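You operate a simulated robot arm through the tools that you are given. There is no shell and no other tool. Be economical: measure what you need, move in short steps, check, and stop when the job is done.

The job below is to be done with a simulated two-armed robot. You get a single attempt, and the scene is never put back.

JOB
Close the upper black drawer. Then take the orange card and put it on the grey cover. Then put the silver plate on the top of the board bench away on the top of the repair bench. Then put the catch cup in the basin of the sink. Then take the flat white cap and put it on the top of the parts stand. Then fetch the silver piston and set it on the top of the parts stand. Then take the yellow fitting and put it on the top of the white panel. Keep to this order. Set down upright: catch cup.
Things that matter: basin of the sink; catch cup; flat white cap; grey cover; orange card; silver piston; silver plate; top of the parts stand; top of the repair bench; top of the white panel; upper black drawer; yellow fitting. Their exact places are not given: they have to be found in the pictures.

The check looks at the end state, three seconds after you hand in, the way a careful person would. Anything else that was tipped, shoved, dropped, spilled or broken makes it a failure. A push-on lid holds only when it is set on centred and level and pressed home; a screw cap is set on level and turned clockwise until tight.

ROBOT AND FRAMES
Two 7-joint arms with three-finger grippers on one trunk, on a base that drives. Base frame: it is fixed to the floor where the robot stands at the start and does not move with it; the origin is under the middle of the robot, x ahead of it, y to its left, z up; the surface under the hand at the start is at about z = 0.45. Readings come in m, degrees, newtons and seconds.
The left shoulder is at the start at [0.07, 0.146, 1.099], the right one opposite. With the tool pointing down near the work surface each hand reaches from about 0.1 to 0.54 m from the robot's upright axis, wherever it stands, measured 20 degrees to its own side. Places, roughly: basin of the sink [-1.2, 0.6, 0.7]; catch cup [2.25, 1.75, 1]; flat white cap (5x5x3 cm) [2.9, 1.2, 0.9]; grey cover (15x15x2 cm) [0.7, -0.3, 0.8]; orange card (6x10x4 cm) [1.3, 1.4, 0.9]; silver piston (5x5x3 cm) [3.3, -0.3, 0.9]; silver plate (6x6x2 cm) [2, 1.7, 0.9]; top of the parts stand [0.3, -0.5, 0.4]; top of the repair bench [3.4, -0.1, 0.9]; top of the white panel (18x15 cm) [1.04, -1.3, 0.46]; upper black drawer [0.7, -0.1, 0.7]; yellow fitting (4x5x5 cm) [0.9, -4.8, 0.9]. Payload 2.2 kg a hand.
The TCP of each hand is the grasp point between the finger pads, 0.028 m short of the fingertips. In the tool frame z runs along the fingers and y along their closing line. Largest opening 0.102 m; the body of the gripper starts 0.071 m behind the TCP.
Orientation is that of the tool frame in the base frame, as a unit quaternion [w, x, y, z]. With the fingers straight down and closing along the base's y, the tool's x points along the base's -x, its y along +y and its z along -z.

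CONTROLS
- The arms move only by the tool play_rows. It takes "left_plan", "right_plan" or both (then of equal length, played together; a hand with none holds still); each is a list of rows, each a list of 7 numbers: the turn, a rotation vector about the tool's x, y, z in degrees, then the shift along the tool's x, y, z in m, then the gripper command, from -1 (fully open) to 1 (shut), values between in proportion. In form: [[wx, wy, wz, tx, ty, tz, grip], ...]. A call has 1 to 12 rows; each row shifts and turns the commanded pose from where the row before left it, along the tool's axes as they then stand. Rows are played at 5 a second. More than 0.05 m and 8.6 degrees between two rows, or a gripper value outside its range, and nothing of the call is played. A pose out of reach is approached as far as the arm can. The call stops where the force on the tool passes 40 N (or 10 N more than at its start, if that is more) or the arm is blocked; 0.2 s more then pass. Each finger halts on what it meets, pressing with about 35 N; the grip force reading is that of the motor and also rises with nothing between the fingers. The clock runs only during rows and for 0.2 s after the last one: add rows that do not move to give the fingers time. It gives the time, the measured TCP pose, the force on the tool (base axes), the opening and the grip force at its end, in the units of the frame above (readings bear some noise), with the torque about the TCP (base axes, N m) and any sound that the robot's microphone picked up, and new pictures: "pictures" is both (left out), scene, wrist or none (wrist: the cameras of the hands that moved).
- Cameras (640 x 400 px; columns grow to the right, rows downward): "scene" is now at [0.1056, -0.0602, 1.3127]; the picture's right is [-0.74, -0.67, 0.00], its down [-0.48, 0.53, -0.70] and it looks along [0.47, -0.52, -0.71] (base axes); focal length 258 px, centre (320, 200). "left" rides on the left gripper at [0.072, 0.038, -0.086] in its tool frame; the picture's right is [-0.47, 0.88, 0.00], its down [-0.60, -0.32, -0.73] and it looks along [-0.65, -0.34, 0.68] (tool axes); focal length 256 px, centre (320, 200). "right" rides on the right gripper at [0.069, 0.044, -0.086] in its tool frame; the picture's right is [-0.53, 0.85, 0.00], its down [-0.58, -0.36, -0.73] and it looks along [-0.62, -0.39, 0.68] (tool axes); focal length 256 px, centre (320, 200).
- slide_trunk(by): slides the trunk up (or, below 0, down) by that many m; the arms and the scene camera ride with it, the base frame stays. It gives what a move gives, with no picture.
- steer(legs): drives the robot by 1 to 6 legs, each [ahead, left, turn to the left] in m, m and degrees, along the robot's own axes; the way and the turn of a leg run together, so that a leg with both is an arc; at most 1.5 m and 180 degrees a leg. The arms and the cameras ride along, it lands a little off, and it stops where it bumps. It gives what a move gives, and a new picture of the scene camera.
- head_to(pan, tilt): turns the head with the scene camera to pan (to the left, within 86 degrees either way) and tilt (down, from -29 to 69), counted from straight ahead of the robot. It gives what a move gives, and a new picture of the scene camera.
- measure_at(camera, pixels): for up to 12 pixels [column, row] of the newest picture of that camera ("zoom" is the newest enlarged one), the place [x, y, z] in the base frame of the surface seen there, good to about 0.003 m. The clock stands still meanwhile.
- inspect(camera, box): a new picture of the part [left, top, right, bottom] of that camera's present view, enlarged. The clock stands still meanwhile.
- hand_in(): hands the job in; it is judged then, once.

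Go step by step. Measure first, check grasps and placings, and put right what went wrong. The budget is 131 turns and 260 pictures, counting those below and the enlarged ones. Unless the task says otherwise, let go and move clear before handing in.

The tools are called after "Request:" as a command line: name --argument value ..., lists and objects as JSON in quotes. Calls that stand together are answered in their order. play_rows: Moves the arms, as the interface text tells. Its arguments: {"type":"object","properties":{"left_plan":{"type":"array"},"right_plan":{"type":"array"},"pictures":{"type":"string","enum":["both","scene","wrist","none"]}},"required":[]} The other tools are called the same way: slide_trunk (by) slides the trunk up or down; steer (legs) drives the base; head_to (pan, tilt) turns the head that bears the scene camera; measure_at (camera, pixels) gives the place of the surface under pixels of a picture; inspect (camera, box) takes an enlarged picture of a part of a camera's view; hand_in () hands the job in.

At the start:

```text
t: 0.0
left_ee_pos: [0.4076, -0.0732, 1.0414]
left_orientation: [0.001, -0.001, 1.0, 0.0]
left_force: [0.1, 0.3, 0.3]
left_wrist_torque: [0.02, 0.01, 0.02]
left_width: 0.1018
left_grasp_force: 0.1
right_ee_pos: [0.3247, -0.3498, 1.012]
right_orientation: [0.0, 0.0, 1.0, 0.0]
right_force: [-0.5, 0.1, 0.3]
right_wrist_torque: [0.01, -0.04, 0.0]
right_width: 0.1021
right_grasp_force: 0.1
trunk travel left (down, up): [-0.636, 0.304]
robot x, y, heading: [-0.0008, 0.0029, -0.0]
head pan, tilt: [-48.0, 45.5]
```

scene: 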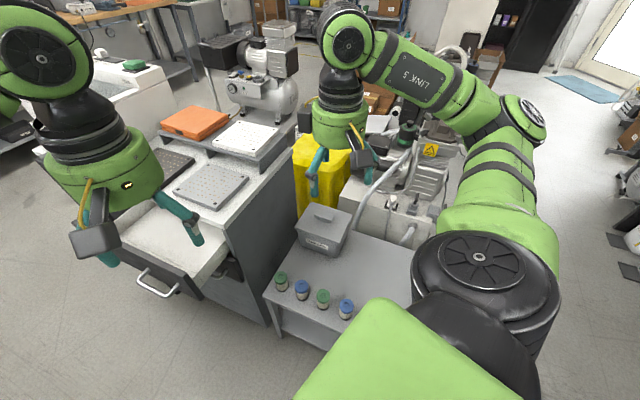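
right: 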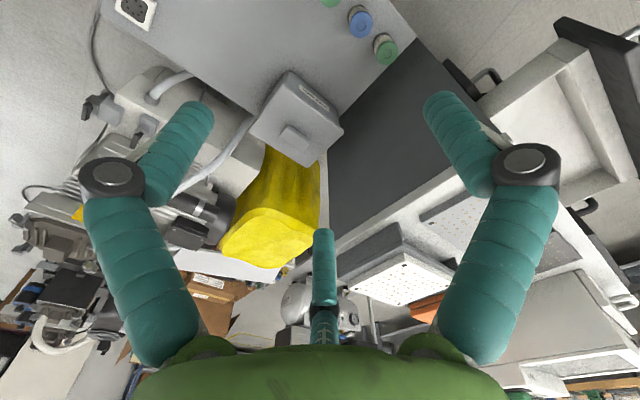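
left: 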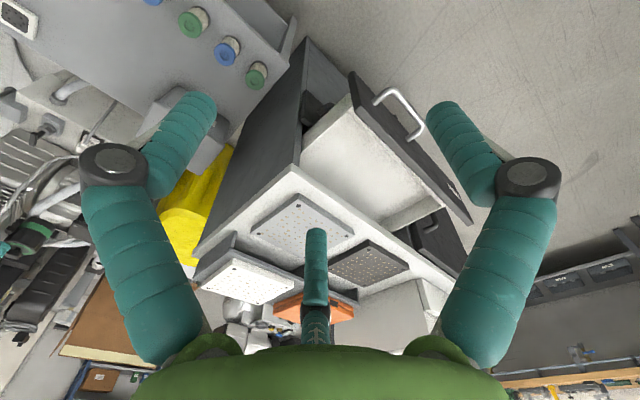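

The scene picture shows the open drawer with its handle near (157,285), the cabinet top with grey/black/white plates, and the parts stand with caps. I measure these first.

Request:
measure_at --camera "scene" --pixels '[[157, 290], [140, 272], [178, 292], [185, 270], [210, 188], [240, 178], [185, 195], [245, 135], [195, 122], [175, 165], [320, 240], [250, 225]]'

Request:
measure_at --camera "left" --pixels '[[400, 110], [370, 100], [350, 75], [470, 222], [295, 165], [300, 225], [255, 230], [320, 200], [370, 265], [250, 285], [315, 310], [355, 145]]'

Request:
head_to --pan 0 --tilt 40

```text
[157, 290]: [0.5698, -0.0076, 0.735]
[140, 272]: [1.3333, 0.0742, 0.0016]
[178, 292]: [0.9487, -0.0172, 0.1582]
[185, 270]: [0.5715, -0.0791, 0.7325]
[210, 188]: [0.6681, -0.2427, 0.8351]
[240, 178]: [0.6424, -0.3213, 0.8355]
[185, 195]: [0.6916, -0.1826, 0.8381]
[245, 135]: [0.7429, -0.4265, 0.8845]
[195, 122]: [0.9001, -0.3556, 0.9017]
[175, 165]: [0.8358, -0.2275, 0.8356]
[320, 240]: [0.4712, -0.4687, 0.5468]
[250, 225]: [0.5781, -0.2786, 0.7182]
```

```text
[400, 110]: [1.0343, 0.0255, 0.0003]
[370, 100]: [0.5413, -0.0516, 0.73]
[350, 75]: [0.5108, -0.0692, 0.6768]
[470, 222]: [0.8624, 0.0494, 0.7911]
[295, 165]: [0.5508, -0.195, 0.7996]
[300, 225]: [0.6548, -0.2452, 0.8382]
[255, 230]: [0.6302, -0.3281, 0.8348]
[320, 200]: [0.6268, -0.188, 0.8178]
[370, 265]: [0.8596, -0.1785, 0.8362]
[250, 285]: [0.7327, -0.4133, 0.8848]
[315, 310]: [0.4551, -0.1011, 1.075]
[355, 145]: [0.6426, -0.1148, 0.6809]
```

```text
t: 1.2
left_ee_pos: [0.4072, -0.0731, 1.0411]
left_orientation: [0.0, -0.001, 1.0, 0.0]
left_force: [0.0, -0.2, -1.2]
left_wrist_torque: [0.0, -0.01, -0.02]
left_width: 0.1021
left_grasp_force: 0.1
right_ee_pos: [0.3248, -0.3493, 1.0133]
right_orientation: [-0.001, 0.0, 1.0, 0.0]
right_force: [-0.4, -0.1, 0.5]
right_wrist_torque: [-0.01, -0.02, 0.02]
right_width: 0.102
right_grasp_force: 0.1
trunk travel left (down, up): [-0.636, 0.304]
robot x, y, heading: [-0.0003, -0.0, -0.1]
head pan, tilt: [0.0, 40.0]
```

scene: 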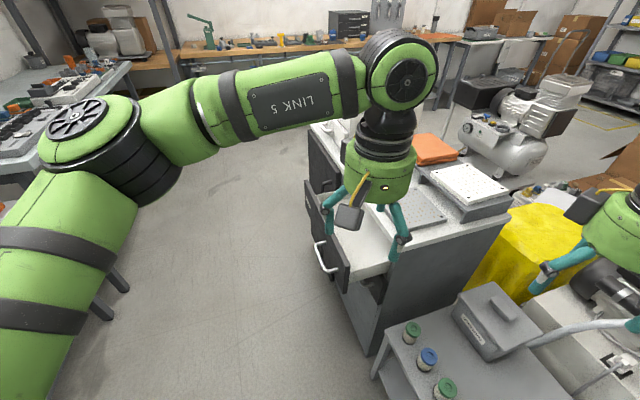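

The drawer front and handle show at (325,255) in the new picture. I enlarge that and measure more finely.

Request:
inspect --camera "scene" --box '[260, 120, 580, 320]'

Request:
inspect --camera "left" --box '[180, 40, 500, 240]'

```text
2.00 times, centred on (420, 220) of scene
```

zoom: 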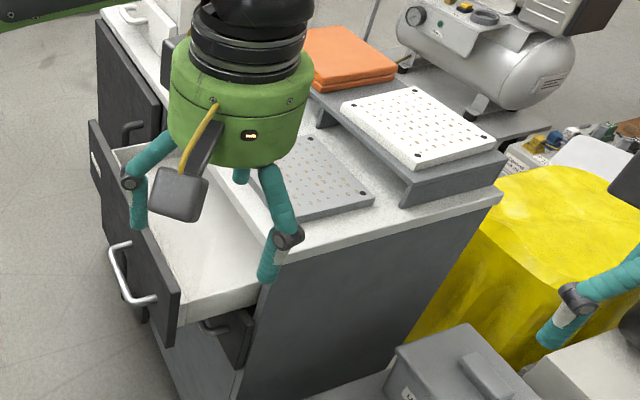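

```text
2.00 times, centred on (340, 140) of left
```

zoom: 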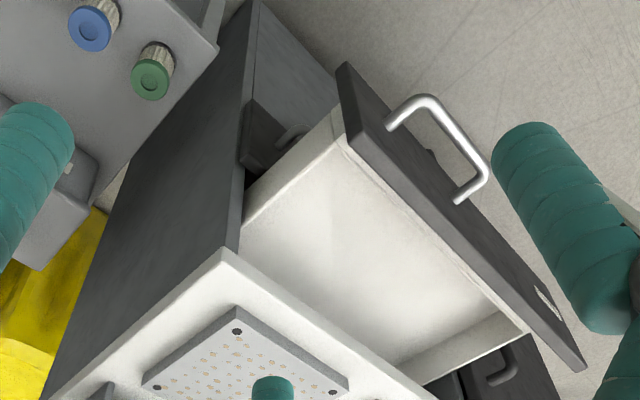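

I measure the drawer's panel and handle in the enlarged left picture.

Request:
measure_at --camera "zoom" --pixels '[[398, 116], [430, 99], [462, 137], [486, 172], [462, 196], [342, 70], [580, 366], [360, 147], [530, 330], [235, 258], [400, 380], [440, 170]]'

```text
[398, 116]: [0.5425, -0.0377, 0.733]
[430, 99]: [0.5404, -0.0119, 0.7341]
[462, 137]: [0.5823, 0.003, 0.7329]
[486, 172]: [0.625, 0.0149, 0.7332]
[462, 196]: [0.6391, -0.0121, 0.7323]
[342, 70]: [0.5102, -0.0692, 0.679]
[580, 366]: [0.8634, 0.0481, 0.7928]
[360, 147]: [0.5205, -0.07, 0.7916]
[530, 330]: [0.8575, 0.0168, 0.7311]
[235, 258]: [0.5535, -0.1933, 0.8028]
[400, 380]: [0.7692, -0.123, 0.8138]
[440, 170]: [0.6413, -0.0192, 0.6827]
```

The drawer front runs along about [0.95, 0.30], so it must be pushed along [0.30, -0.95]. I drive round to face it squarely and look around a little on the way.

Request:
head_to --pan 60 --tilt 30

Request:
steer --legs '[[0, 0.5, 0], [0.5, 0, 0], [0, 0, -72]]'

Request:
head_to --pan 0 --tilt 50

```text
t: 2.5
left_ee_pos: [0.4063, -0.0714, 1.0406]
left_orientation: [0.0, -0.001, 1.0, 0.0]
left_force: [-0.6, -1.0, -0.2]
left_wrist_torque: [-0.01, -0.01, -0.01]
left_width: 0.1019
left_grasp_force: 0.0
right_ee_pos: [0.3247, -0.3489, 1.0139]
right_orientation: [0.0, 0.0, 1.0, 0.0]
right_force: [0.1, -0.3, 0.6]
right_wrist_torque: [-0.01, 0.03, 0.01]
right_width: 0.102
right_grasp_force: 0.1
trunk travel left (down, up): [-0.636, 0.304]
robot x, y, heading: [0.0006, -0.0026, 0.0]
head pan, tilt: [60.0, 30.0]
```

scene: 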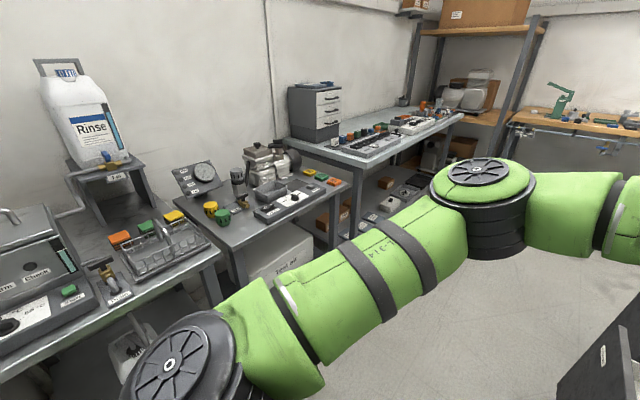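

```text
t: 5.2
left_ee_pos: [0.4093, 0.3941, 1.0415]
left_orientation: [-0.001, -0.008, 1.0, 0.0]
left_force: [0.7, 0.7, 0.2]
left_wrist_torque: [-0.01, 0.03, -0.03]
left_width: 0.1019
left_grasp_force: 0.0
right_ee_pos: [0.3302, 0.1165, 1.0135]
right_orientation: [0.0, -0.007, 1.0, -0.001]
right_force: [-0.7, 0.5, 0.4]
right_wrist_torque: [-0.02, -0.01, -0.01]
right_width: 0.102
right_grasp_force: 0.1
trunk travel left (down, up): [-0.636, 0.304]
robot x, y, heading: [-0.0007, 0.4611, 1.0]
head pan, tilt: [60.0, 30.0]
stopped in leg 1: the robot was blocked; the commanded pose is now the measured one
```

scene: 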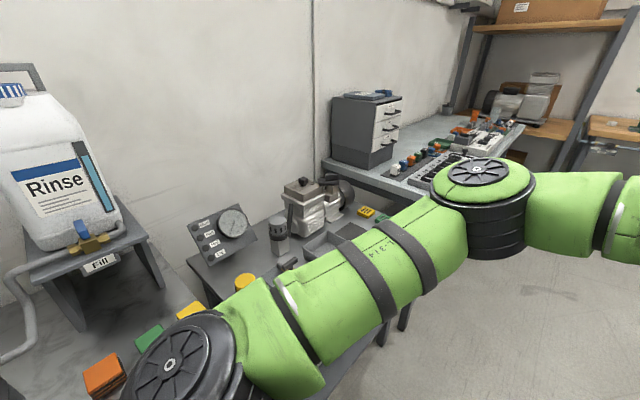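

```text
t: 6.5
left_ee_pos: [0.4089, 0.3931, 1.0407]
left_orientation: [0.0, -0.008, 1.0, 0.0]
left_force: [0.6, 0.2, -0.2]
left_wrist_torque: [0.0, -0.02, 0.0]
left_width: 0.1022
left_grasp_force: 0.1
right_ee_pos: [0.3304, 0.1128, 1.0139]
right_orientation: [0.0, -0.007, 1.0, 0.0]
right_force: [-0.1, -0.3, 0.6]
right_wrist_torque: [0.01, 0.01, 0.0]
right_width: 0.1019
right_grasp_force: 0.1
trunk travel left (down, up): [-0.636, 0.304]
robot x, y, heading: [-0.0005, 0.4593, 0.9]
head pan, tilt: [0.0, 50.0]
```

scene: 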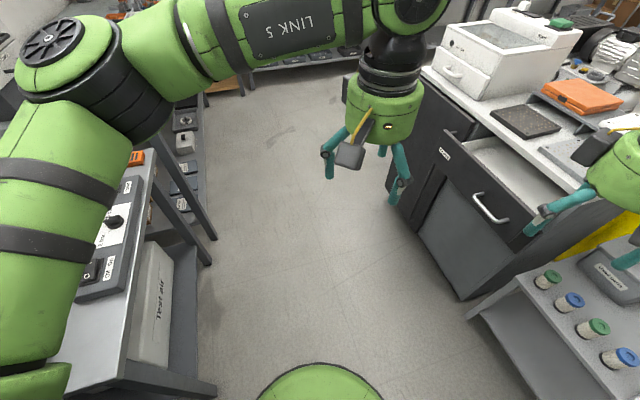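

The base bumped the table on the left (leg at (213,385)). I measure the corridor's edges before going on.

Request:
measure_at --camera "scene" --pixels '[[214, 385], [207, 262], [215, 236], [150, 200], [128, 365], [455, 290], [390, 190], [475, 310], [440, 150], [490, 210], [310, 380], [345, 390]]'

```text
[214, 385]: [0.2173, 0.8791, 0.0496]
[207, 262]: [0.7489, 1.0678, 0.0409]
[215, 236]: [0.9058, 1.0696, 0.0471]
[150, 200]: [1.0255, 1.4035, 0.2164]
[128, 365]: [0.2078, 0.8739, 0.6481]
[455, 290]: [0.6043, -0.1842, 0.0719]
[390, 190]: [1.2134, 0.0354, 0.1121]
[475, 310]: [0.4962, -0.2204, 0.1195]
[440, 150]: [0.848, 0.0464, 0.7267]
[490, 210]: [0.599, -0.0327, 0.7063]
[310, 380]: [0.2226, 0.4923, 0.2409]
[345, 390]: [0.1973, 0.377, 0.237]
```

The corridor is clear ahead between the table (y≈0.88) and drawer front (y≈0). I move right a bit, ahead, then turn.

Request:
steer --legs '[[0, -0.07, 0], [0.53, 0, 0]]'

Request:
steer --legs '[[0, 0, -73]]'

```text
t: 10.2
left_ee_pos: [0.9378, 0.331, 1.0412]
left_orientation: [0.001, -0.008, 1.0, 0.0]
left_force: [-0.9, 0.0, -0.3]
left_wrist_torque: [-0.01, -0.02, 0.01]
left_width: 0.1022
left_grasp_force: 0.1
right_ee_pos: [0.8587, 0.0529, 1.0133]
right_orientation: [0.0, -0.009, 1.0, 0.0]
right_force: [-0.1, 0.3, 0.5]
right_wrist_torque: [-0.02, 0.01, -0.04]
right_width: 0.102
right_grasp_force: 0.1
trunk travel left (down, up): [-0.636, 0.304]
robot x, y, heading: [0.5334, 0.3933, 0.7]
head pan, tilt: [0.0, 50.0]
```

scene: 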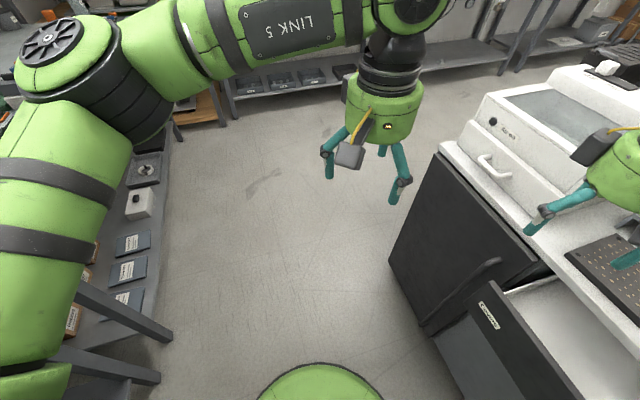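

```text
t: 13.7
left_ee_pos: [0.5943, -0.0119, 1.0402]
left_orientation: [0.0, 0.58, 0.815, 0.0]
left_force: [-0.2, 0.1, -0.7]
left_wrist_torque: [-0.01, -0.01, 0.0]
left_width: 0.1019
left_grasp_force: 0.2
right_ee_pos: [0.3062, -0.023, 1.0127]
right_orientation: [0.0, 0.58, 0.815, 0.0]
right_force: [-0.5, 0.6, -0.2]
right_wrist_torque: [-0.02, -0.03, -0.01]
right_width: 0.1021
right_grasp_force: 0.0
trunk travel left (down, up): [-0.636, 0.304]
robot x, y, heading: [0.5324, 0.3979, -70.8]
head pan, tilt: [0.0, 50.0]
```

scene: 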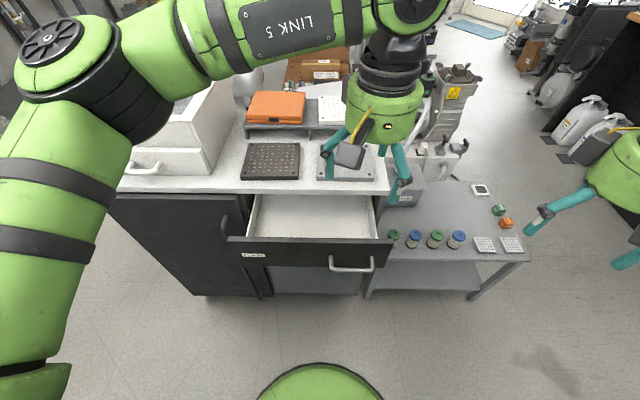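

Now facing the drawer; panel spans (230–393, 250) with the handle at its right. I shut the left gripper, move it outside the panel's centre and lower it.

Request:
play_rows --left_plan '[[0, 0, 0, 0.025, 0.03, 0, 1], [0, 0, 0, 0.025, 0.03, 0, 1], [0, 0, 0, 0.02, 0.03, 0, 1], [0, 0, 0, 0, 0, 0.045, 1], [0, 0, 0, 0, 0, 0.045, 1], [0, 0, 0, 0, 0, 0.045, 1], [0, 0, 0, 0, 0, 0.045, 1], [0, 0, 0, 0, 0, 0.045, 1], [0, 0, 0, 0, 0, 0.04, 1], [0, 0, 0, 0, 0, 0, 1]]'

```text
t: 15.9
left_ee_pos: [0.6537, 0.0853, 0.7766]
left_orientation: [-0.001, 0.579, 0.815, 0.0]
left_force: [0.1, -0.9, -0.5]
left_wrist_torque: [0.02, -0.01, -0.02]
left_width: 0.0025
left_grasp_force: 31.5
right_ee_pos: [0.3058, -0.0252, 1.0121]
right_orientation: [0.0, 0.579, 0.815, 0.0]
right_force: [0.7, 1.0, 0.0]
right_wrist_torque: [-0.01, 0.01, -0.01]
right_width: 0.1023
right_grasp_force: 0.0
trunk travel left (down, up): [-0.636, 0.304]
robot x, y, heading: [0.5308, 0.3988, -70.8]
head pan, tilt: [0.0, 50.0]
```

scene: 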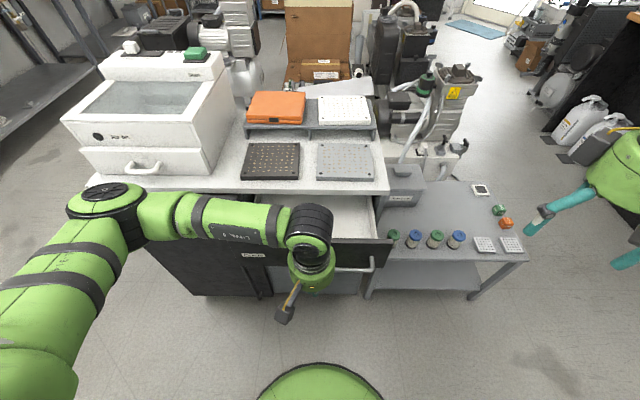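
left: 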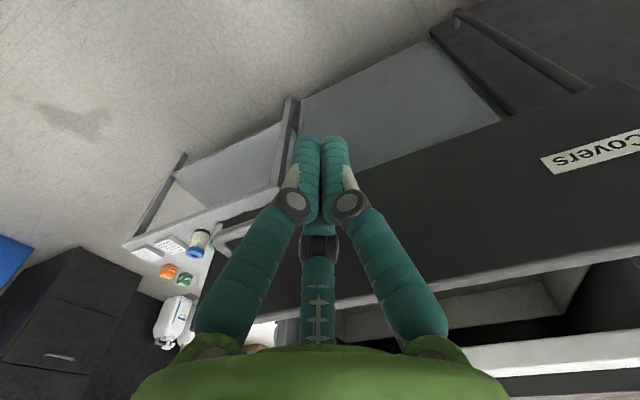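

The tool is outside the panel's middle. I push along the fingers' -x (robot forward) and let the stop be felt.

Request:
play_rows --left_plan '[[0, 0, 0, -0.035, 0, 0, 1], [0, 0, 0, -0.03, 0, 0, 1], [0, 0, 0, -0.02, 0, 0, 1], [0, 0, 0, -0.02, 0, 0, 1], [0, 0, 0, -0.02, 0, 0, 1], [0, 0, 0, -0.02, 0, 0, 1], [0, 0, 0, -0.02, 0, 0, 1], [0, 0, 0, -0.02, 0, 0, 1]]'

```text
t: 17.7
left_ee_pos: [0.7177, -0.0916, 0.7766]
left_orientation: [0.001, 0.579, 0.815, 0.0]
left_force: [0.6, -0.6, -0.2]
left_wrist_torque: [-0.01, 0.0, 0.02]
left_width: 0.0024
left_grasp_force: 31.4
right_ee_pos: [0.3058, -0.025, 1.0133]
right_orientation: [0.0, 0.58, 0.814, 0.0]
right_force: [-0.6, 0.3, 0.1]
right_wrist_torque: [0.02, 0.03, 0.0]
right_width: 0.1019
right_grasp_force: 0.1
trunk travel left (down, up): [-0.636, 0.304]
robot x, y, heading: [0.5272, 0.3951, -70.9]
head pan, tilt: [0.0, 50.0]
```

scene: 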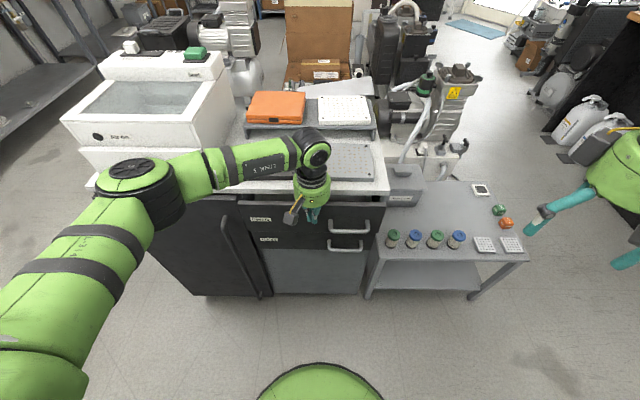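
left: 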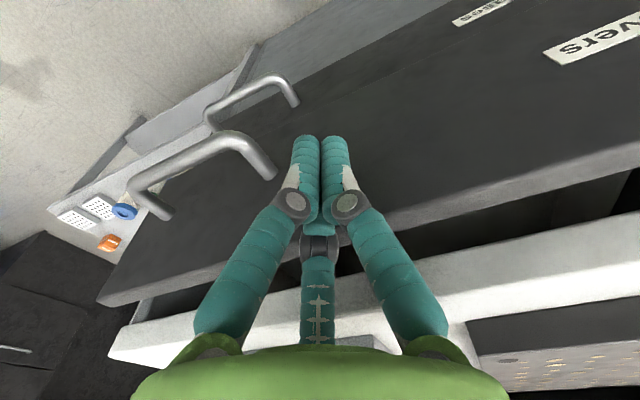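

The drawer is nearly in but a gap to the cabinet remains at (440,250) in the left picture. I push on.

Request:
play_rows --left_plan '[[0, 0, 0, -0.015, 0, 0, 1], [0, 0, 0, -0.015, 0, 0, 1], [0, 0, 0, -0.01, 0, 0, 1], [0, 0, 0, -0.01, 0, 0, 1], [0, 0, 0, -0.01, 0, 0, 1], [0, 0, 0, -0.01, 0, 0, 1], [0, 0, 0, -0.01, 0, 0, 1]]'

```text
t: 18.4
left_ee_pos: [0.723, -0.1091, 0.7763]
left_orientation: [-0.009, 0.584, 0.812, 0.012]
left_force: [-2.0, 31.7, 19.2]
left_wrist_torque: [-0.84, -0.02, -0.09]
left_width: 0.002
left_grasp_force: 31.3
right_ee_pos: [0.3065, -0.0186, 1.0155]
right_orientation: [0.002, 0.579, 0.815, -0.002]
right_force: [1.0, 0.0, -0.5]
right_wrist_torque: [0.03, 0.02, 0.01]
right_width: 0.102
right_grasp_force: 0.1
trunk travel left (down, up): [-0.636, 0.304]
robot x, y, heading: [0.5305, 0.3989, -70.9]
head pan, tilt: [0.0, 50.0]
stopped in row 3 (left hand): the force on the tool passed its limit at 48 N (the readings are from after the stop); the commanded pose is now the measured one
```

scene: 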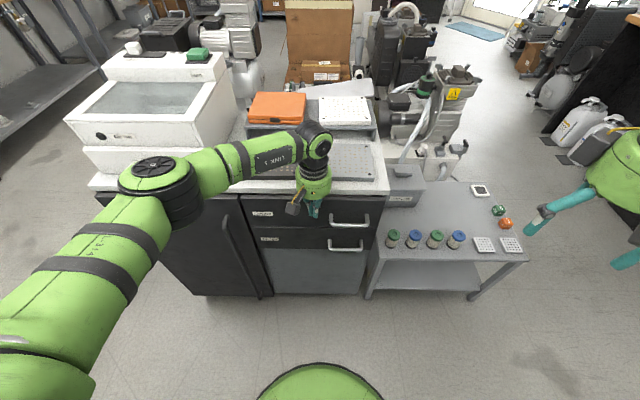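
left: 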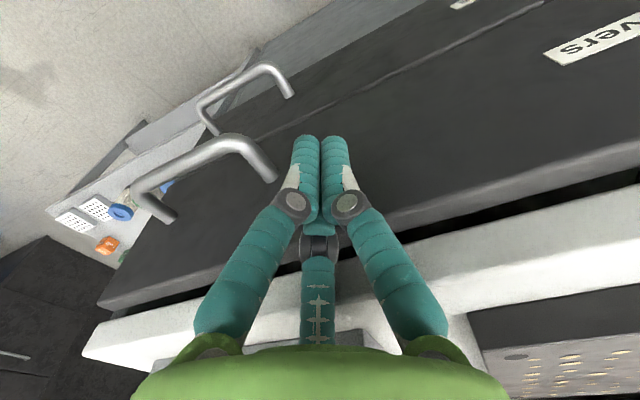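

It stopped at 48 N; I back off and compare the two drawer fronts.

Request:
play_rows --left_plan '[[0, 0, 0, 0.04, 0, 0, 1], [0, 0, 0, 0.04, 0, 0, 1], [0, 0, 0, 0.03, 0, 0, 1], [0, 0, 0, 0, 0, -0.02, 1]]'

Request:
measure_at --camera "scene" --pixels '[[285, 205], [285, 217], [290, 240], [370, 205], [370, 235], [350, 190], [250, 185], [220, 210], [275, 232], [370, 215]]'

Request:
inspect --camera "scene" --box '[200, 150, 420, 290]'

```text
t: 19.4
left_ee_pos: [0.6893, -0.0116, 0.7951]
left_orientation: [-0.009, 0.582, 0.813, 0.01]
left_force: [0.1, 0.0, -0.6]
left_wrist_torque: [0.0, 0.0, 0.0]
left_width: 0.0021
left_grasp_force: 31.5
right_ee_pos: [0.3058, -0.0229, 1.014]
right_orientation: [0.001, 0.58, 0.815, 0.0]
right_force: [-0.4, 0.6, 0.3]
right_wrist_torque: [0.01, -0.02, -0.04]
right_width: 0.1023
right_grasp_force: 0.0
trunk travel left (down, up): [-0.636, 0.304]
robot x, y, heading: [0.5302, 0.397, -70.8]
head pan, tilt: [0.0, 50.0]
```

scene: 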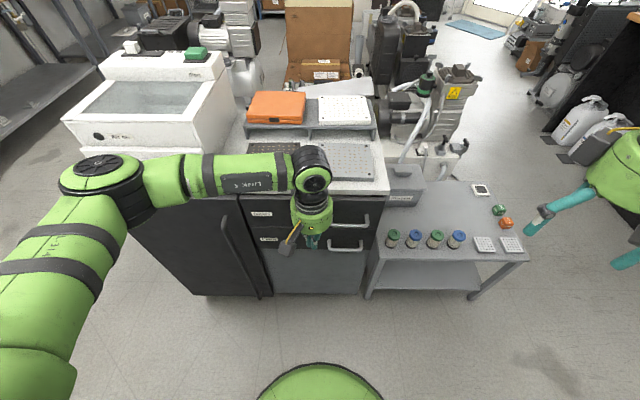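
left: 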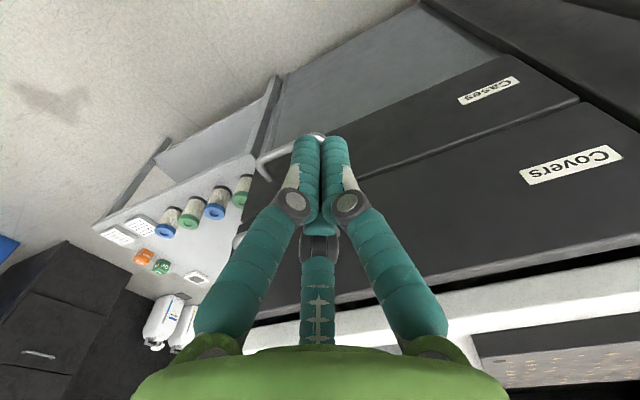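

```text
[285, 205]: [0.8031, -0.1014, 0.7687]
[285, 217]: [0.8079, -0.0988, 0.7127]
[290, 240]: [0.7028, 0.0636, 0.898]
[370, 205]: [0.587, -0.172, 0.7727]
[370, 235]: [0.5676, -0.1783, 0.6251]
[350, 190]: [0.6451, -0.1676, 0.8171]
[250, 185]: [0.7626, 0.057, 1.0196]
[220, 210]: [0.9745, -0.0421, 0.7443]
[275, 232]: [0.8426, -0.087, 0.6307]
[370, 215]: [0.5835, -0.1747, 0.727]
```

```text
2.86 times, centred on (310, 220) of scene
```

zoom: 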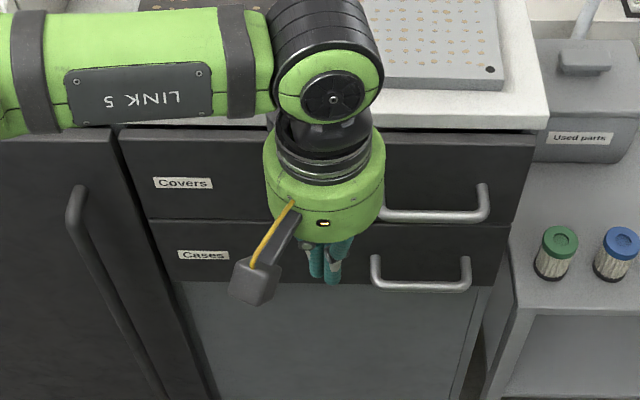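

The upper drawer face is flush with the lower one (both at the same depth), so it is closed. Now I raise the hand and turn toward the orange card around [1.3, 1.4].

Request:
play_rows --left_plan '[[0, 0, 0, 0.03, 0, -0.035, -1], [0, 0, 0, 0.03, 0, -0.035, -1], [0, 0, 0, 0, 0, -0.045, -1], [0, 0, 0, 0, 0, -0.045, -1], [0, 0, 0, 0, 0, -0.045, -1], [0, 0, 0, 0, 0, -0.045, -1]]' --pictures "none"

Request:
steer --legs '[[0, 0, 116]]'

Request:
head_to --pan 15 --tilt 35

```text
t: 20.8
left_ee_pos: [0.6691, 0.0411, 1.0491]
left_orientation: [-0.008, 0.583, 0.812, 0.011]
left_force: [-0.7, -0.3, 0.0]
left_wrist_torque: [-0.02, -0.03, -0.01]
left_width: 0.102
left_grasp_force: 0.0
right_ee_pos: [0.3052, -0.0222, 1.0133]
right_orientation: [0.001, 0.58, 0.814, -0.001]
right_force: [-0.9, 0.7, 0.1]
right_wrist_torque: [0.02, 0.01, -0.01]
right_width: 0.1023
right_grasp_force: 0.1
trunk travel left (down, up): [-0.636, 0.304]
robot x, y, heading: [0.5306, 0.3983, -71.0]
head pan, tilt: [0.0, 50.0]
```

```text
t: 26.0
left_ee_pos: [0.795, 0.6756, 1.0484]
left_orientation: [-0.011, -0.372, 0.928, -0.002]
left_force: [-0.1, -0.3, -0.1]
left_wrist_torque: [0.02, -0.02, 0.0]
left_width: 0.1022
left_grasp_force: 0.1
right_ee_pos: [1.0068, 0.3742, 1.0132]
right_orientation: [0.0, -0.376, 0.927, 0.0]
right_force: [-0.6, 0.2, -0.8]
right_wrist_torque: [-0.03, 0.01, -0.03]
right_width: 0.1022
right_grasp_force: 0.1
trunk travel left (down, up): [-0.636, 0.304]
robot x, y, heading: [0.5299, 0.3981, 44.1]
head pan, tilt: [0.0, 50.0]
```

scene: 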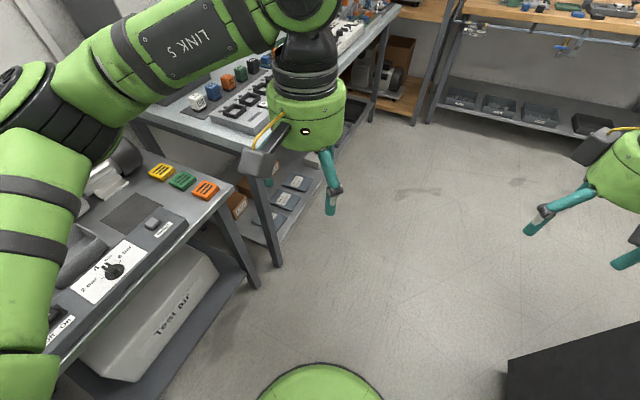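

```text
t: 26.8
left_ee_pos: [0.7941, 0.6744, 1.0487]
left_orientation: [-0.012, -0.374, 0.927, -0.002]
left_force: [0.0, 0.0, -0.5]
left_wrist_torque: [0.03, -0.04, 0.03]
left_width: 0.1019
left_grasp_force: 0.1
right_ee_pos: [1.007, 0.3727, 1.0122]
right_orientation: [-0.001, -0.375, 0.927, 0.0]
right_force: [-0.2, 0.4, -0.7]
right_wrist_torque: [0.0, -0.01, -0.02]
right_width: 0.1018
right_grasp_force: 0.0
trunk travel left (down, up): [-0.636, 0.304]
robot x, y, heading: [0.5313, 0.3972, 44.4]
head pan, tilt: [15.0, 35.0]
```

scene: 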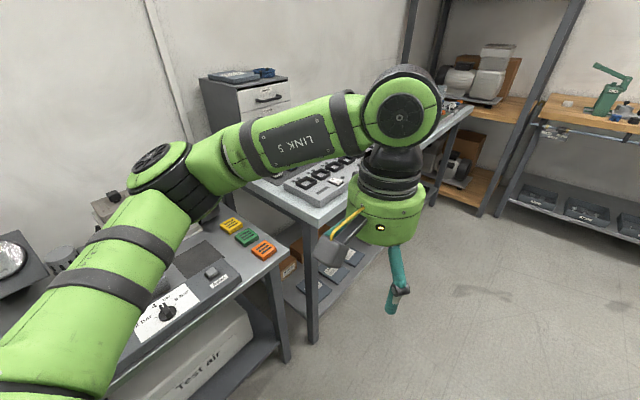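

Orange items: one at (263,249) on the near table, and one on the board bench (hidden by the arm here). I measure these and look closer.

Request:
measure_at --camera "scene" --pixels '[[263, 249], [247, 236], [231, 225], [315, 175], [313, 335], [285, 350], [320, 215], [260, 170], [430, 145], [480, 210], [290, 190]]'

Request:
inspect --camera "scene" --box '[180, 60, 500, 260]'

Request:
steer --legs '[[0.35, -0.35, 0]]'

```text
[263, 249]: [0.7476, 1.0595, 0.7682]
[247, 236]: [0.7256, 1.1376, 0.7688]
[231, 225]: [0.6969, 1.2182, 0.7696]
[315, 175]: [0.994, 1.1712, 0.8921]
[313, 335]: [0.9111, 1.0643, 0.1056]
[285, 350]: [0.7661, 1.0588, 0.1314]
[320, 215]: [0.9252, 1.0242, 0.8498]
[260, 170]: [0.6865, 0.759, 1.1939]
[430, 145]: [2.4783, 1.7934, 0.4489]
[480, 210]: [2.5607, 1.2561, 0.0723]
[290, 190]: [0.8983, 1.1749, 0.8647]
```

```text
2.00 times, centred on (340, 160) of scene
```

zoom: 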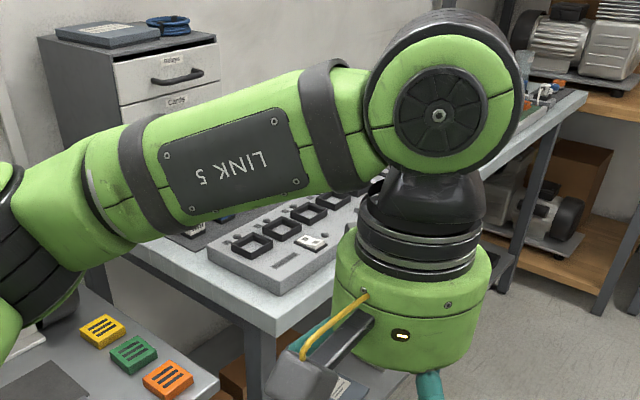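

```text
t: 29.8
left_ee_pos: [1.29, 0.6808, 1.0492]
left_orientation: [-0.012, -0.383, 0.924, -0.001]
left_force: [-0.1, 0.0, 0.0]
left_wrist_torque: [0.0, 0.0, 0.0]
left_width: 0.102
left_grasp_force: 0.1
right_ee_pos: [1.5092, 0.3833, 1.0136]
right_orientation: [-0.001, -0.386, 0.922, 0.0]
right_force: [-0.6, -0.4, 0.7]
right_wrist_torque: [0.03, -0.04, 0.02]
right_width: 0.1018
right_grasp_force: 0.0
trunk travel left (down, up): [-0.636, 0.304]
robot x, y, heading: [1.0333, 0.3948, 45.2]
head pan, tilt: [15.0, 35.0]
```

scene: 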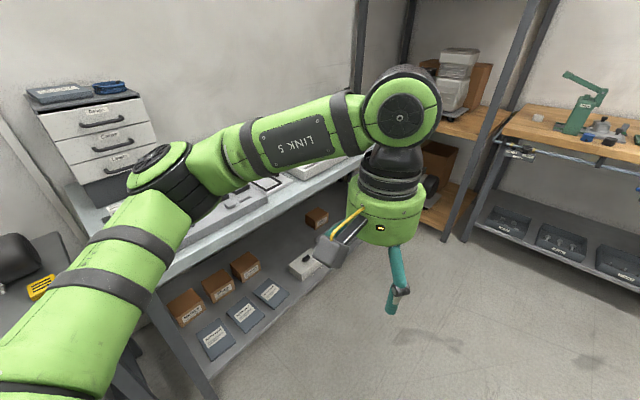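

The board bench stands on the left. I turn to face it.

Request:
steer --legs '[[0, 0, 40]]'

Request:
head_to --pan -25 --tilt 35

```text
t: 32.1
left_ee_pos: [1.0449, 0.7808, 1.0481]
left_orientation: [-0.011, -0.679, 0.734, -0.007]
left_force: [0.2, 0.4, -0.1]
left_wrist_torque: [0.01, -0.02, -0.03]
left_width: 0.1019
left_grasp_force: 0.1
right_ee_pos: [1.4044, 0.6968, 1.013]
right_orientation: [-0.001, -0.682, 0.732, 0.0]
right_force: [-0.8, 0.7, 0.7]
right_wrist_torque: [0.0, -0.02, -0.03]
right_width: 0.1022
right_grasp_force: 0.1
trunk travel left (down, up): [-0.636, 0.304]
robot x, y, heading: [1.0314, 0.3949, 86.0]
head pan, tilt: [15.0, 35.0]
```

scene: 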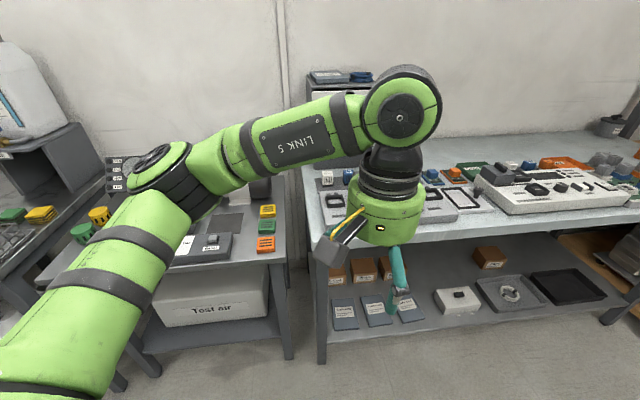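

```text
t: 33.1
left_ee_pos: [1.0449, 0.7812, 1.0491]
left_orientation: [-0.01, -0.679, 0.734, -0.007]
left_force: [0.4, 0.5, 1.2]
left_wrist_torque: [0.04, -0.01, 0.0]
left_width: 0.102
left_grasp_force: 0.1
right_ee_pos: [1.4051, 0.6973, 1.0132]
right_orientation: [0.0, -0.681, 0.732, 0.0]
right_force: [0.0, 0.0, -0.6]
right_wrist_torque: [0.02, -0.01, 0.01]
right_width: 0.102
right_grasp_force: 0.0
trunk travel left (down, up): [-0.636, 0.304]
robot x, y, heading: [1.0341, 0.3992, 86.0]
head pan, tilt: [-25.0, 35.0]
```

scene: 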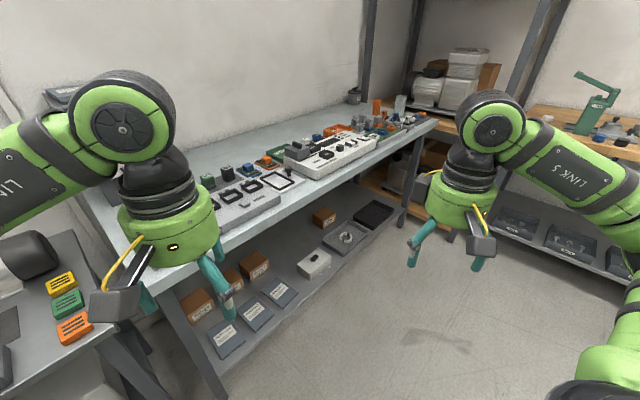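

Request:
inspect --camera "scene" --box '[180, 80, 460, 255]'

Request:
measure_at --camera "scene" --pixels '[[263, 162], [275, 155], [338, 130], [227, 170], [245, 210], [330, 155], [316, 137], [377, 105], [215, 245], [436, 122], [298, 145], [420, 118]]'

```text
2.29 times, centred on (320, 168) of scene
```

zoom: 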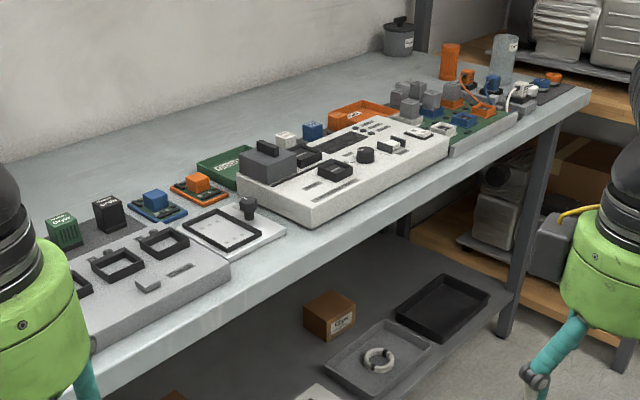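

```text
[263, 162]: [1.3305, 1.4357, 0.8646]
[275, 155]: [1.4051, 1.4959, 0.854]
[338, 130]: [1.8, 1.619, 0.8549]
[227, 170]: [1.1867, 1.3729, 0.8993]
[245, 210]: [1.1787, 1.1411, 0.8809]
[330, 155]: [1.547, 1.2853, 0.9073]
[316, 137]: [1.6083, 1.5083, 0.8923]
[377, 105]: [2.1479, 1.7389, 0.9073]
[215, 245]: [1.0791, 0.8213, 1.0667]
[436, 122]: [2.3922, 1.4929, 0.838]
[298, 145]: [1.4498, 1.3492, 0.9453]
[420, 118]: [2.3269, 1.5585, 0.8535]
```

The orange card is the small orange board at (263,162), near [1.34,1.44,0.86]. The bench edge runs at about 16°, so I turn to 106° and drive in front of it.

Request:
steer --legs '[[0, 0, 20], [0, -0.68, 0], [0.2, 0, 0]]'

Request:
head_to --pan 0 --tilt 45

```text
t: 39.1
left_ee_pos: [1.509, 1.1334, 1.0493]
left_orientation: [0.009, 0.79, -0.614, 0.007]
left_force: [-0.2, 0.0, 0.1]
left_wrist_torque: [0.02, -0.01, -0.05]
left_width: 0.1022
left_grasp_force: 0.1
right_ee_pos: [1.8741, 1.1688, 1.0132]
right_orientation: [-0.001, 0.792, -0.61, 0.0]
right_force: [0.3, 0.0, 0.7]
right_wrist_torque: [0.0, 0.02, 0.0]
right_width: 0.1021
right_grasp_force: 0.1
trunk travel left (down, up): [-0.636, 0.304]
robot x, y, heading: [1.6202, 0.7697, 104.8]
head pan, tilt: [-25.0, 35.0]
```

scene: 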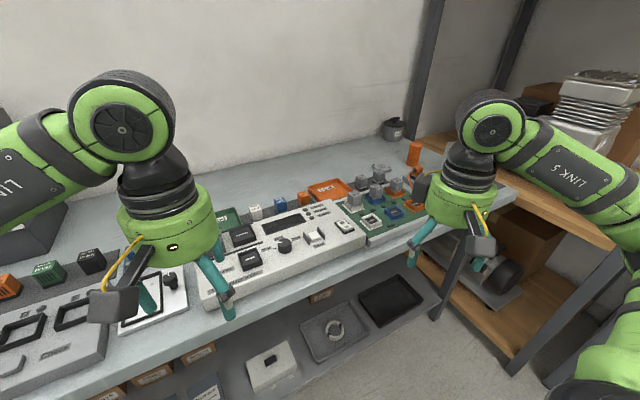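

```text
t: 40.0
left_ee_pos: [1.5086, 1.1343, 1.0482]
left_orientation: [0.009, 0.789, -0.614, 0.008]
left_force: [0.0, 0.1, -0.2]
left_wrist_torque: [0.01, -0.01, 0.01]
left_width: 0.102
left_grasp_force: 0.1
right_ee_pos: [1.8758, 1.1701, 1.0132]
right_orientation: [0.0, 0.792, -0.61, 0.0]
right_force: [-0.4, 0.3, 0.5]
right_wrist_torque: [0.02, -0.01, 0.02]
right_width: 0.1021
right_grasp_force: 0.0
trunk travel left (down, up): [-0.636, 0.304]
robot x, y, heading: [1.6191, 0.7677, 104.7]
head pan, tilt: [0.0, 45.0]
```

scene: 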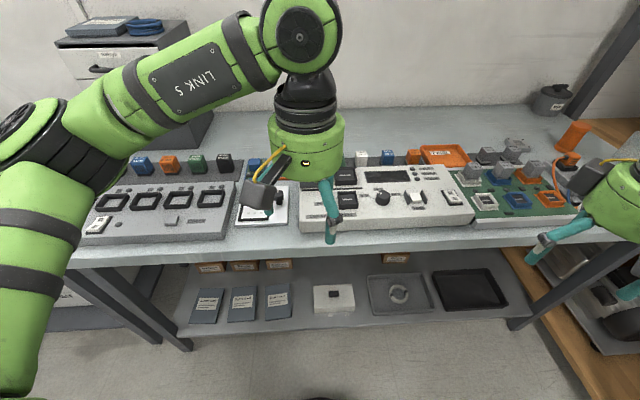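

The card lies behind the left forearm. I drive 0.1 m closer and look with the left wrist camera.

Request:
steer --legs '[[0.1, 0, 0]]'

Request:
play_rows --left_plan '[[0, 0, 0, -0.03, 0.03, 0, -1], [0, 0, 0, -0.03, 0.03, 0, -1]]'

```text
t: 41.1
left_ee_pos: [1.4835, 1.2276, 1.0492]
left_orientation: [0.008, 0.789, -0.614, 0.007]
left_force: [-0.3, 0.4, -0.7]
left_wrist_torque: [0.03, -0.02, 0.02]
left_width: 0.1018
left_grasp_force: 0.0
right_ee_pos: [1.8512, 1.2642, 1.0133]
right_orientation: [-0.001, 0.792, -0.61, -0.001]
right_force: [-0.6, -0.2, 0.4]
right_wrist_torque: [0.02, -0.02, -0.01]
right_width: 0.1021
right_grasp_force: 0.1
trunk travel left (down, up): [-0.636, 0.304]
robot x, y, heading: [1.5987, 0.8623, 104.6]
head pan, tilt: [0.0, 45.0]
```

scene: 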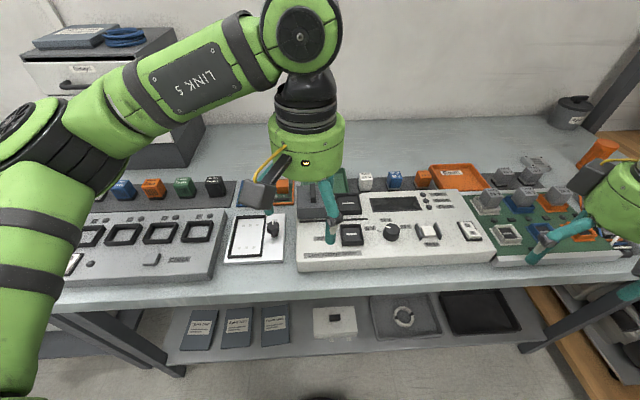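

```text
t: 41.7
left_ee_pos: [1.4085, 1.2726, 1.0479]
left_orientation: [0.009, 0.79, -0.613, 0.008]
left_force: [-0.1, -0.9, -0.4]
left_wrist_torque: [-0.03, -0.01, 0.02]
left_width: 0.1021
left_grasp_force: 0.1
right_ee_pos: [1.8491, 1.265, 1.0142]
right_orientation: [-0.001, 0.792, -0.611, 0.001]
right_force: [-0.8, 0.2, 0.1]
right_wrist_torque: [-0.02, 0.0, 0.0]
right_width: 0.102
right_grasp_force: 0.0
trunk travel left (down, up): [-0.636, 0.304]
robot x, y, heading: [1.5975, 0.8608, 104.6]
head pan, tilt: [0.0, 45.0]
```

scene: 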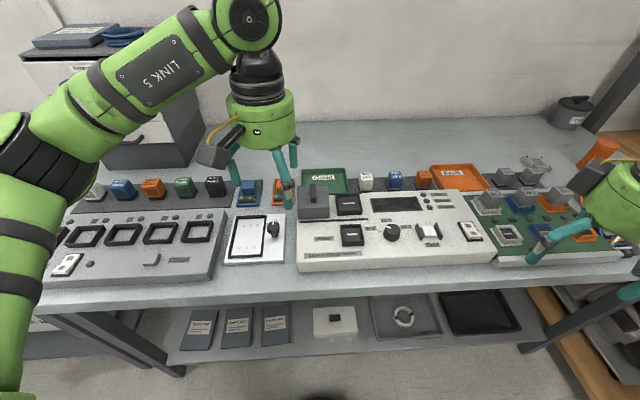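
left: 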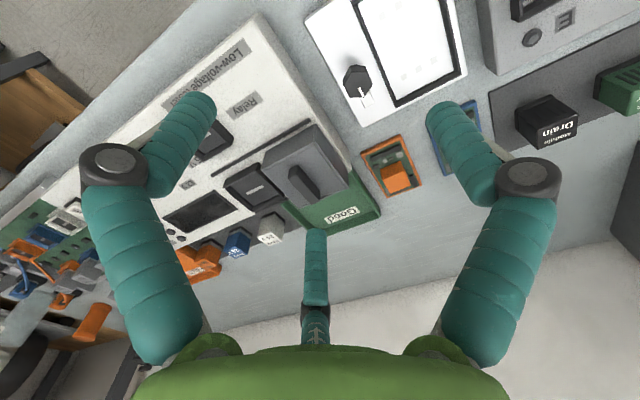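

The orange card is at (392,168) in the left wrist picture. I enlarge and measure.

Request:
inspect --camera "left" --box '[310, 110, 470, 210]'

Request:
measure_at --camera "zoom" --pixels '[[215, 165], [345, 100], [445, 280], [300, 335], [330, 250], [300, 270], [410, 290], [280, 190], [375, 260]]'

```text
4.00 times, centred on (390, 160) of left
```

zoom: 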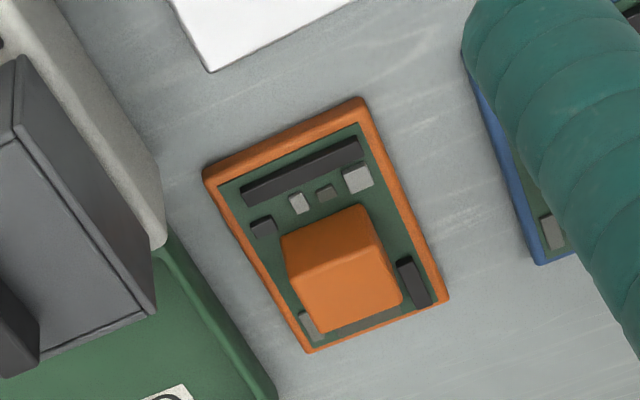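

```text
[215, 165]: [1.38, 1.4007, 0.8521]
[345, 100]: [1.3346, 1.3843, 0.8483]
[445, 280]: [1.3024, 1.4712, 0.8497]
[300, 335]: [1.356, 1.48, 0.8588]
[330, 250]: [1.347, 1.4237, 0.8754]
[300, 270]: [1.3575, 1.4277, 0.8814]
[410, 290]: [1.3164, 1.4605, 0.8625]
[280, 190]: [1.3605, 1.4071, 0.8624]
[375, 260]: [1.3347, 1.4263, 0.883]
```

Card corners give its centre near [1.343,1.437], its axis about 20° off; the orange block on it is about 3 cm wide. I move above it with the tool turned 5° and levelled.

Request:
play_rows --left_plan '[[0, -1.4, -5, 0, 0, 0, -1], [0, 0, 0, -0.045, 0.012, 0, -1], [0, 0, 0, -0.045, 0.01, 0, -1], [0, 0, 0, -0.04, 0, 0.03, -0.3], [0, 0, 0, -0.03, 0, 0.03, -0.3], [0, 0, 0, 0, 0, 0, -0.3]]'

Request:
inspect --camera "left" --box '[240, 60, 400, 160]'

```text
t: 43.1
left_ee_pos: [1.3377, 1.4157, 0.9905]
left_orientation: [0.003, 0.815, -0.579, -0.003]
left_force: [0.5, 0.0, -0.3]
left_wrist_torque: [0.04, 0.01, 0.01]
left_width: 0.0661
left_grasp_force: 0.0
right_ee_pos: [1.8498, 1.2646, 1.0131]
right_orientation: [0.0, 0.792, -0.61, 0.0]
right_force: [-0.3, -1.0, -0.3]
right_wrist_torque: [0.0, 0.01, 0.01]
right_width: 0.1021
right_grasp_force: 0.1
trunk travel left (down, up): [-0.636, 0.304]
robot x, y, heading: [1.5944, 0.8648, 104.6]
head pan, tilt: [0.0, 45.0]
```

scene: 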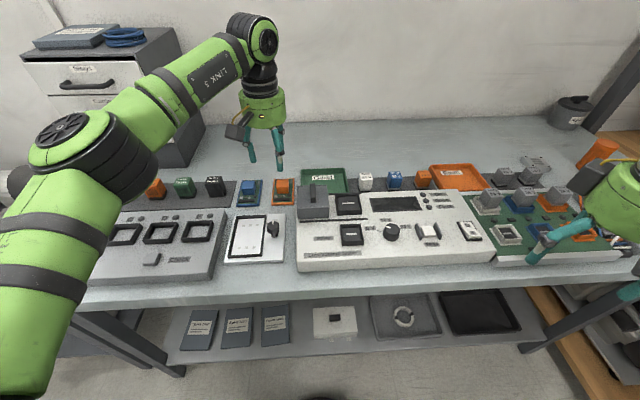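
left: 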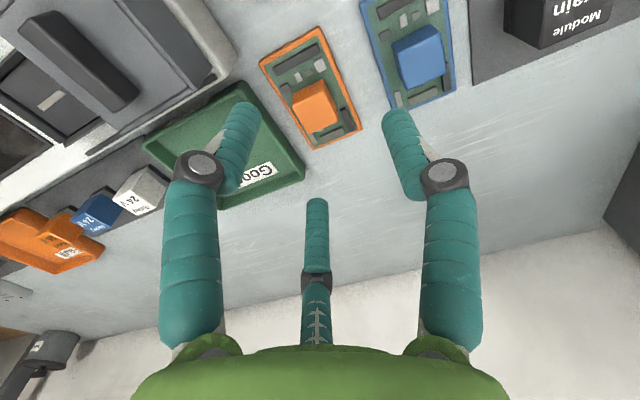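

```text
4.00 times, centred on (320, 110) of left
```

zoom: 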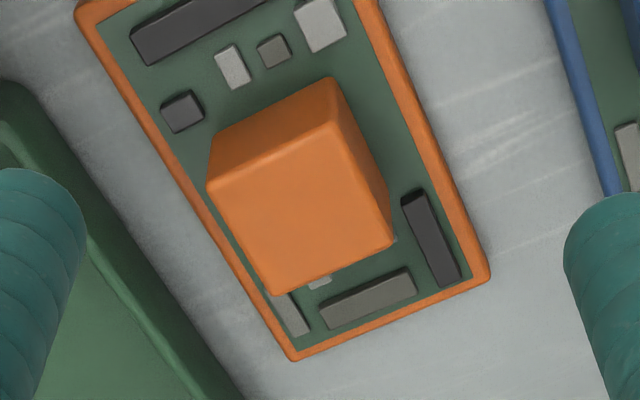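

Request:
measure_at --camera "zoom" --pixels '[[225, 195], [325, 130], [380, 240], [285, 280], [300, 210], [480, 270], [295, 345], [440, 120], [160, 150], [540, 320]]'

```text
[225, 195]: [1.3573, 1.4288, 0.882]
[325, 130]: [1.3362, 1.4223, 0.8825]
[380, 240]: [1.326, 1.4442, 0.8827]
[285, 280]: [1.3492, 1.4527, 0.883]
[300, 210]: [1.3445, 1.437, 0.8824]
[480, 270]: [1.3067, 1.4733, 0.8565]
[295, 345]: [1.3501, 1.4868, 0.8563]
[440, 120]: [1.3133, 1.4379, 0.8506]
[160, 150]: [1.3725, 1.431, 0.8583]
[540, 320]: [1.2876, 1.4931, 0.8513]
```

Block top centre is at [1.342,1.437,0.882]. I go over it, down to z≈0.893 and close.

Request:
play_rows --left_plan '[[0, 0, 0, -0.0187, -0.011, 0.02, -0.3], [0, 0, 0, 0, 0, 0.04, -0.3], [0, 0, 0, 0, 0, 0.0375, -0.3], [0, 0, 0, 0, 0, 0, -0.3], [0, 0, 0, 0, 0, 0, 1], [0, 0, 0, 0, 0, 0, 1], [0, 0, 0, 0, 0, 0, 1]]' --pictures "wrist"

```text
t: 44.7
left_ee_pos: [1.3404, 1.439, 0.8905]
left_orientation: [0.003, 0.816, -0.578, -0.003]
left_force: [0.5, -0.3, 1.4]
left_wrist_torque: [-0.02, 0.06, 0.01]
left_width: 0.0349
left_grasp_force: 35.2
right_ee_pos: [1.8508, 1.2635, 1.0137]
right_orientation: [-0.001, 0.792, -0.61, -0.001]
right_force: [1.1, -1.0, -0.7]
right_wrist_torque: [-0.01, -0.01, 0.0]
right_width: 0.102
right_grasp_force: 0.1
trunk travel left (down, up): [-0.636, 0.304]
robot x, y, heading: [1.5952, 0.858, 104.6]
head pan, tilt: [0.0, 45.0]
```

left: 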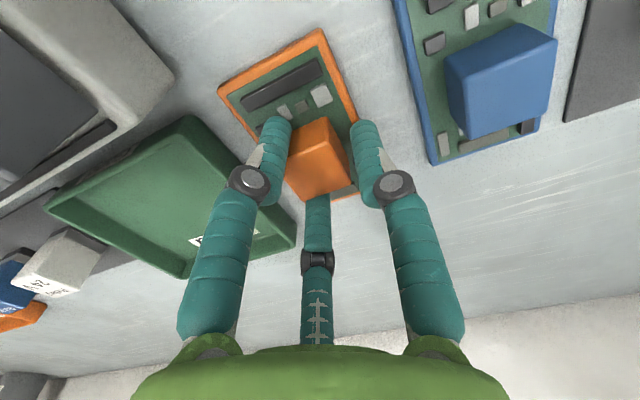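

Gripped at 35 mm with 35 N. I lift and draw the hand back.

Request:
play_rows --left_plan '[[0, 0, 0, 0, 0, -0.03, 1], [0, 0, 0, 0, 0, -0.045, 1], [0, 0, 0, 0, 0, -0.045, 1], [0, 0, 0, 0, 0, -0.045, 1], [0, 0, 0, 0.045, 0, 0, 1], [0, 0, 0, 0.045, 0, 0, 1], [0, 0, 0, 0.045, 0, 0, 1], [0, 0, 0, 0.045, 0, 0, 1]]'

```text
t: 46.5
left_ee_pos: [1.4008, 1.2603, 1.0595]
left_orientation: [0.001, 0.816, -0.578, -0.002]
left_force: [-0.2, -0.7, -0.7]
left_wrist_torque: [0.05, -0.01, -0.02]
left_width: 0.0347
left_grasp_force: 35.4
left hand out of reach, approached as far as the arm can: row 4
right_ee_pos: [1.8503, 1.2631, 1.0135]
right_orientation: [-0.001, 0.792, -0.61, -0.001]
right_force: [0.1, -0.4, -0.4]
right_wrist_torque: [-0.02, -0.02, -0.03]
right_width: 0.1018
right_grasp_force: 0.0
trunk travel left (down, up): [-0.636, 0.304]
robot x, y, heading: [1.5974, 0.861, 104.5]
head pan, tilt: [0.0, 45.0]
```

scene: 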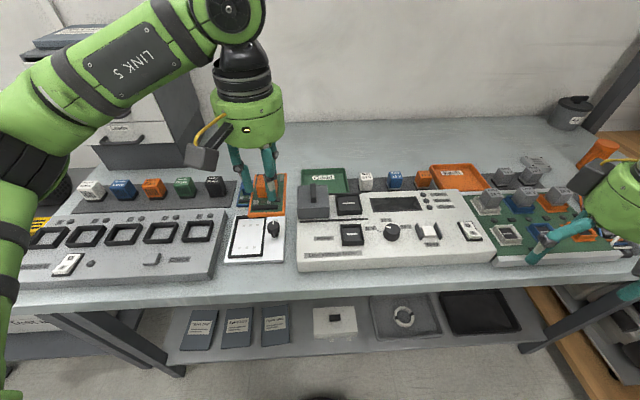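
left: 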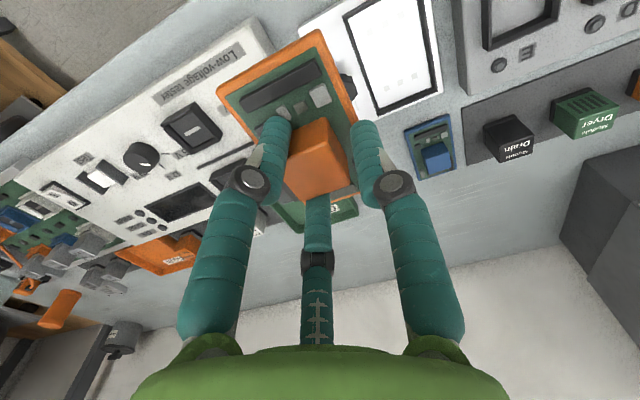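

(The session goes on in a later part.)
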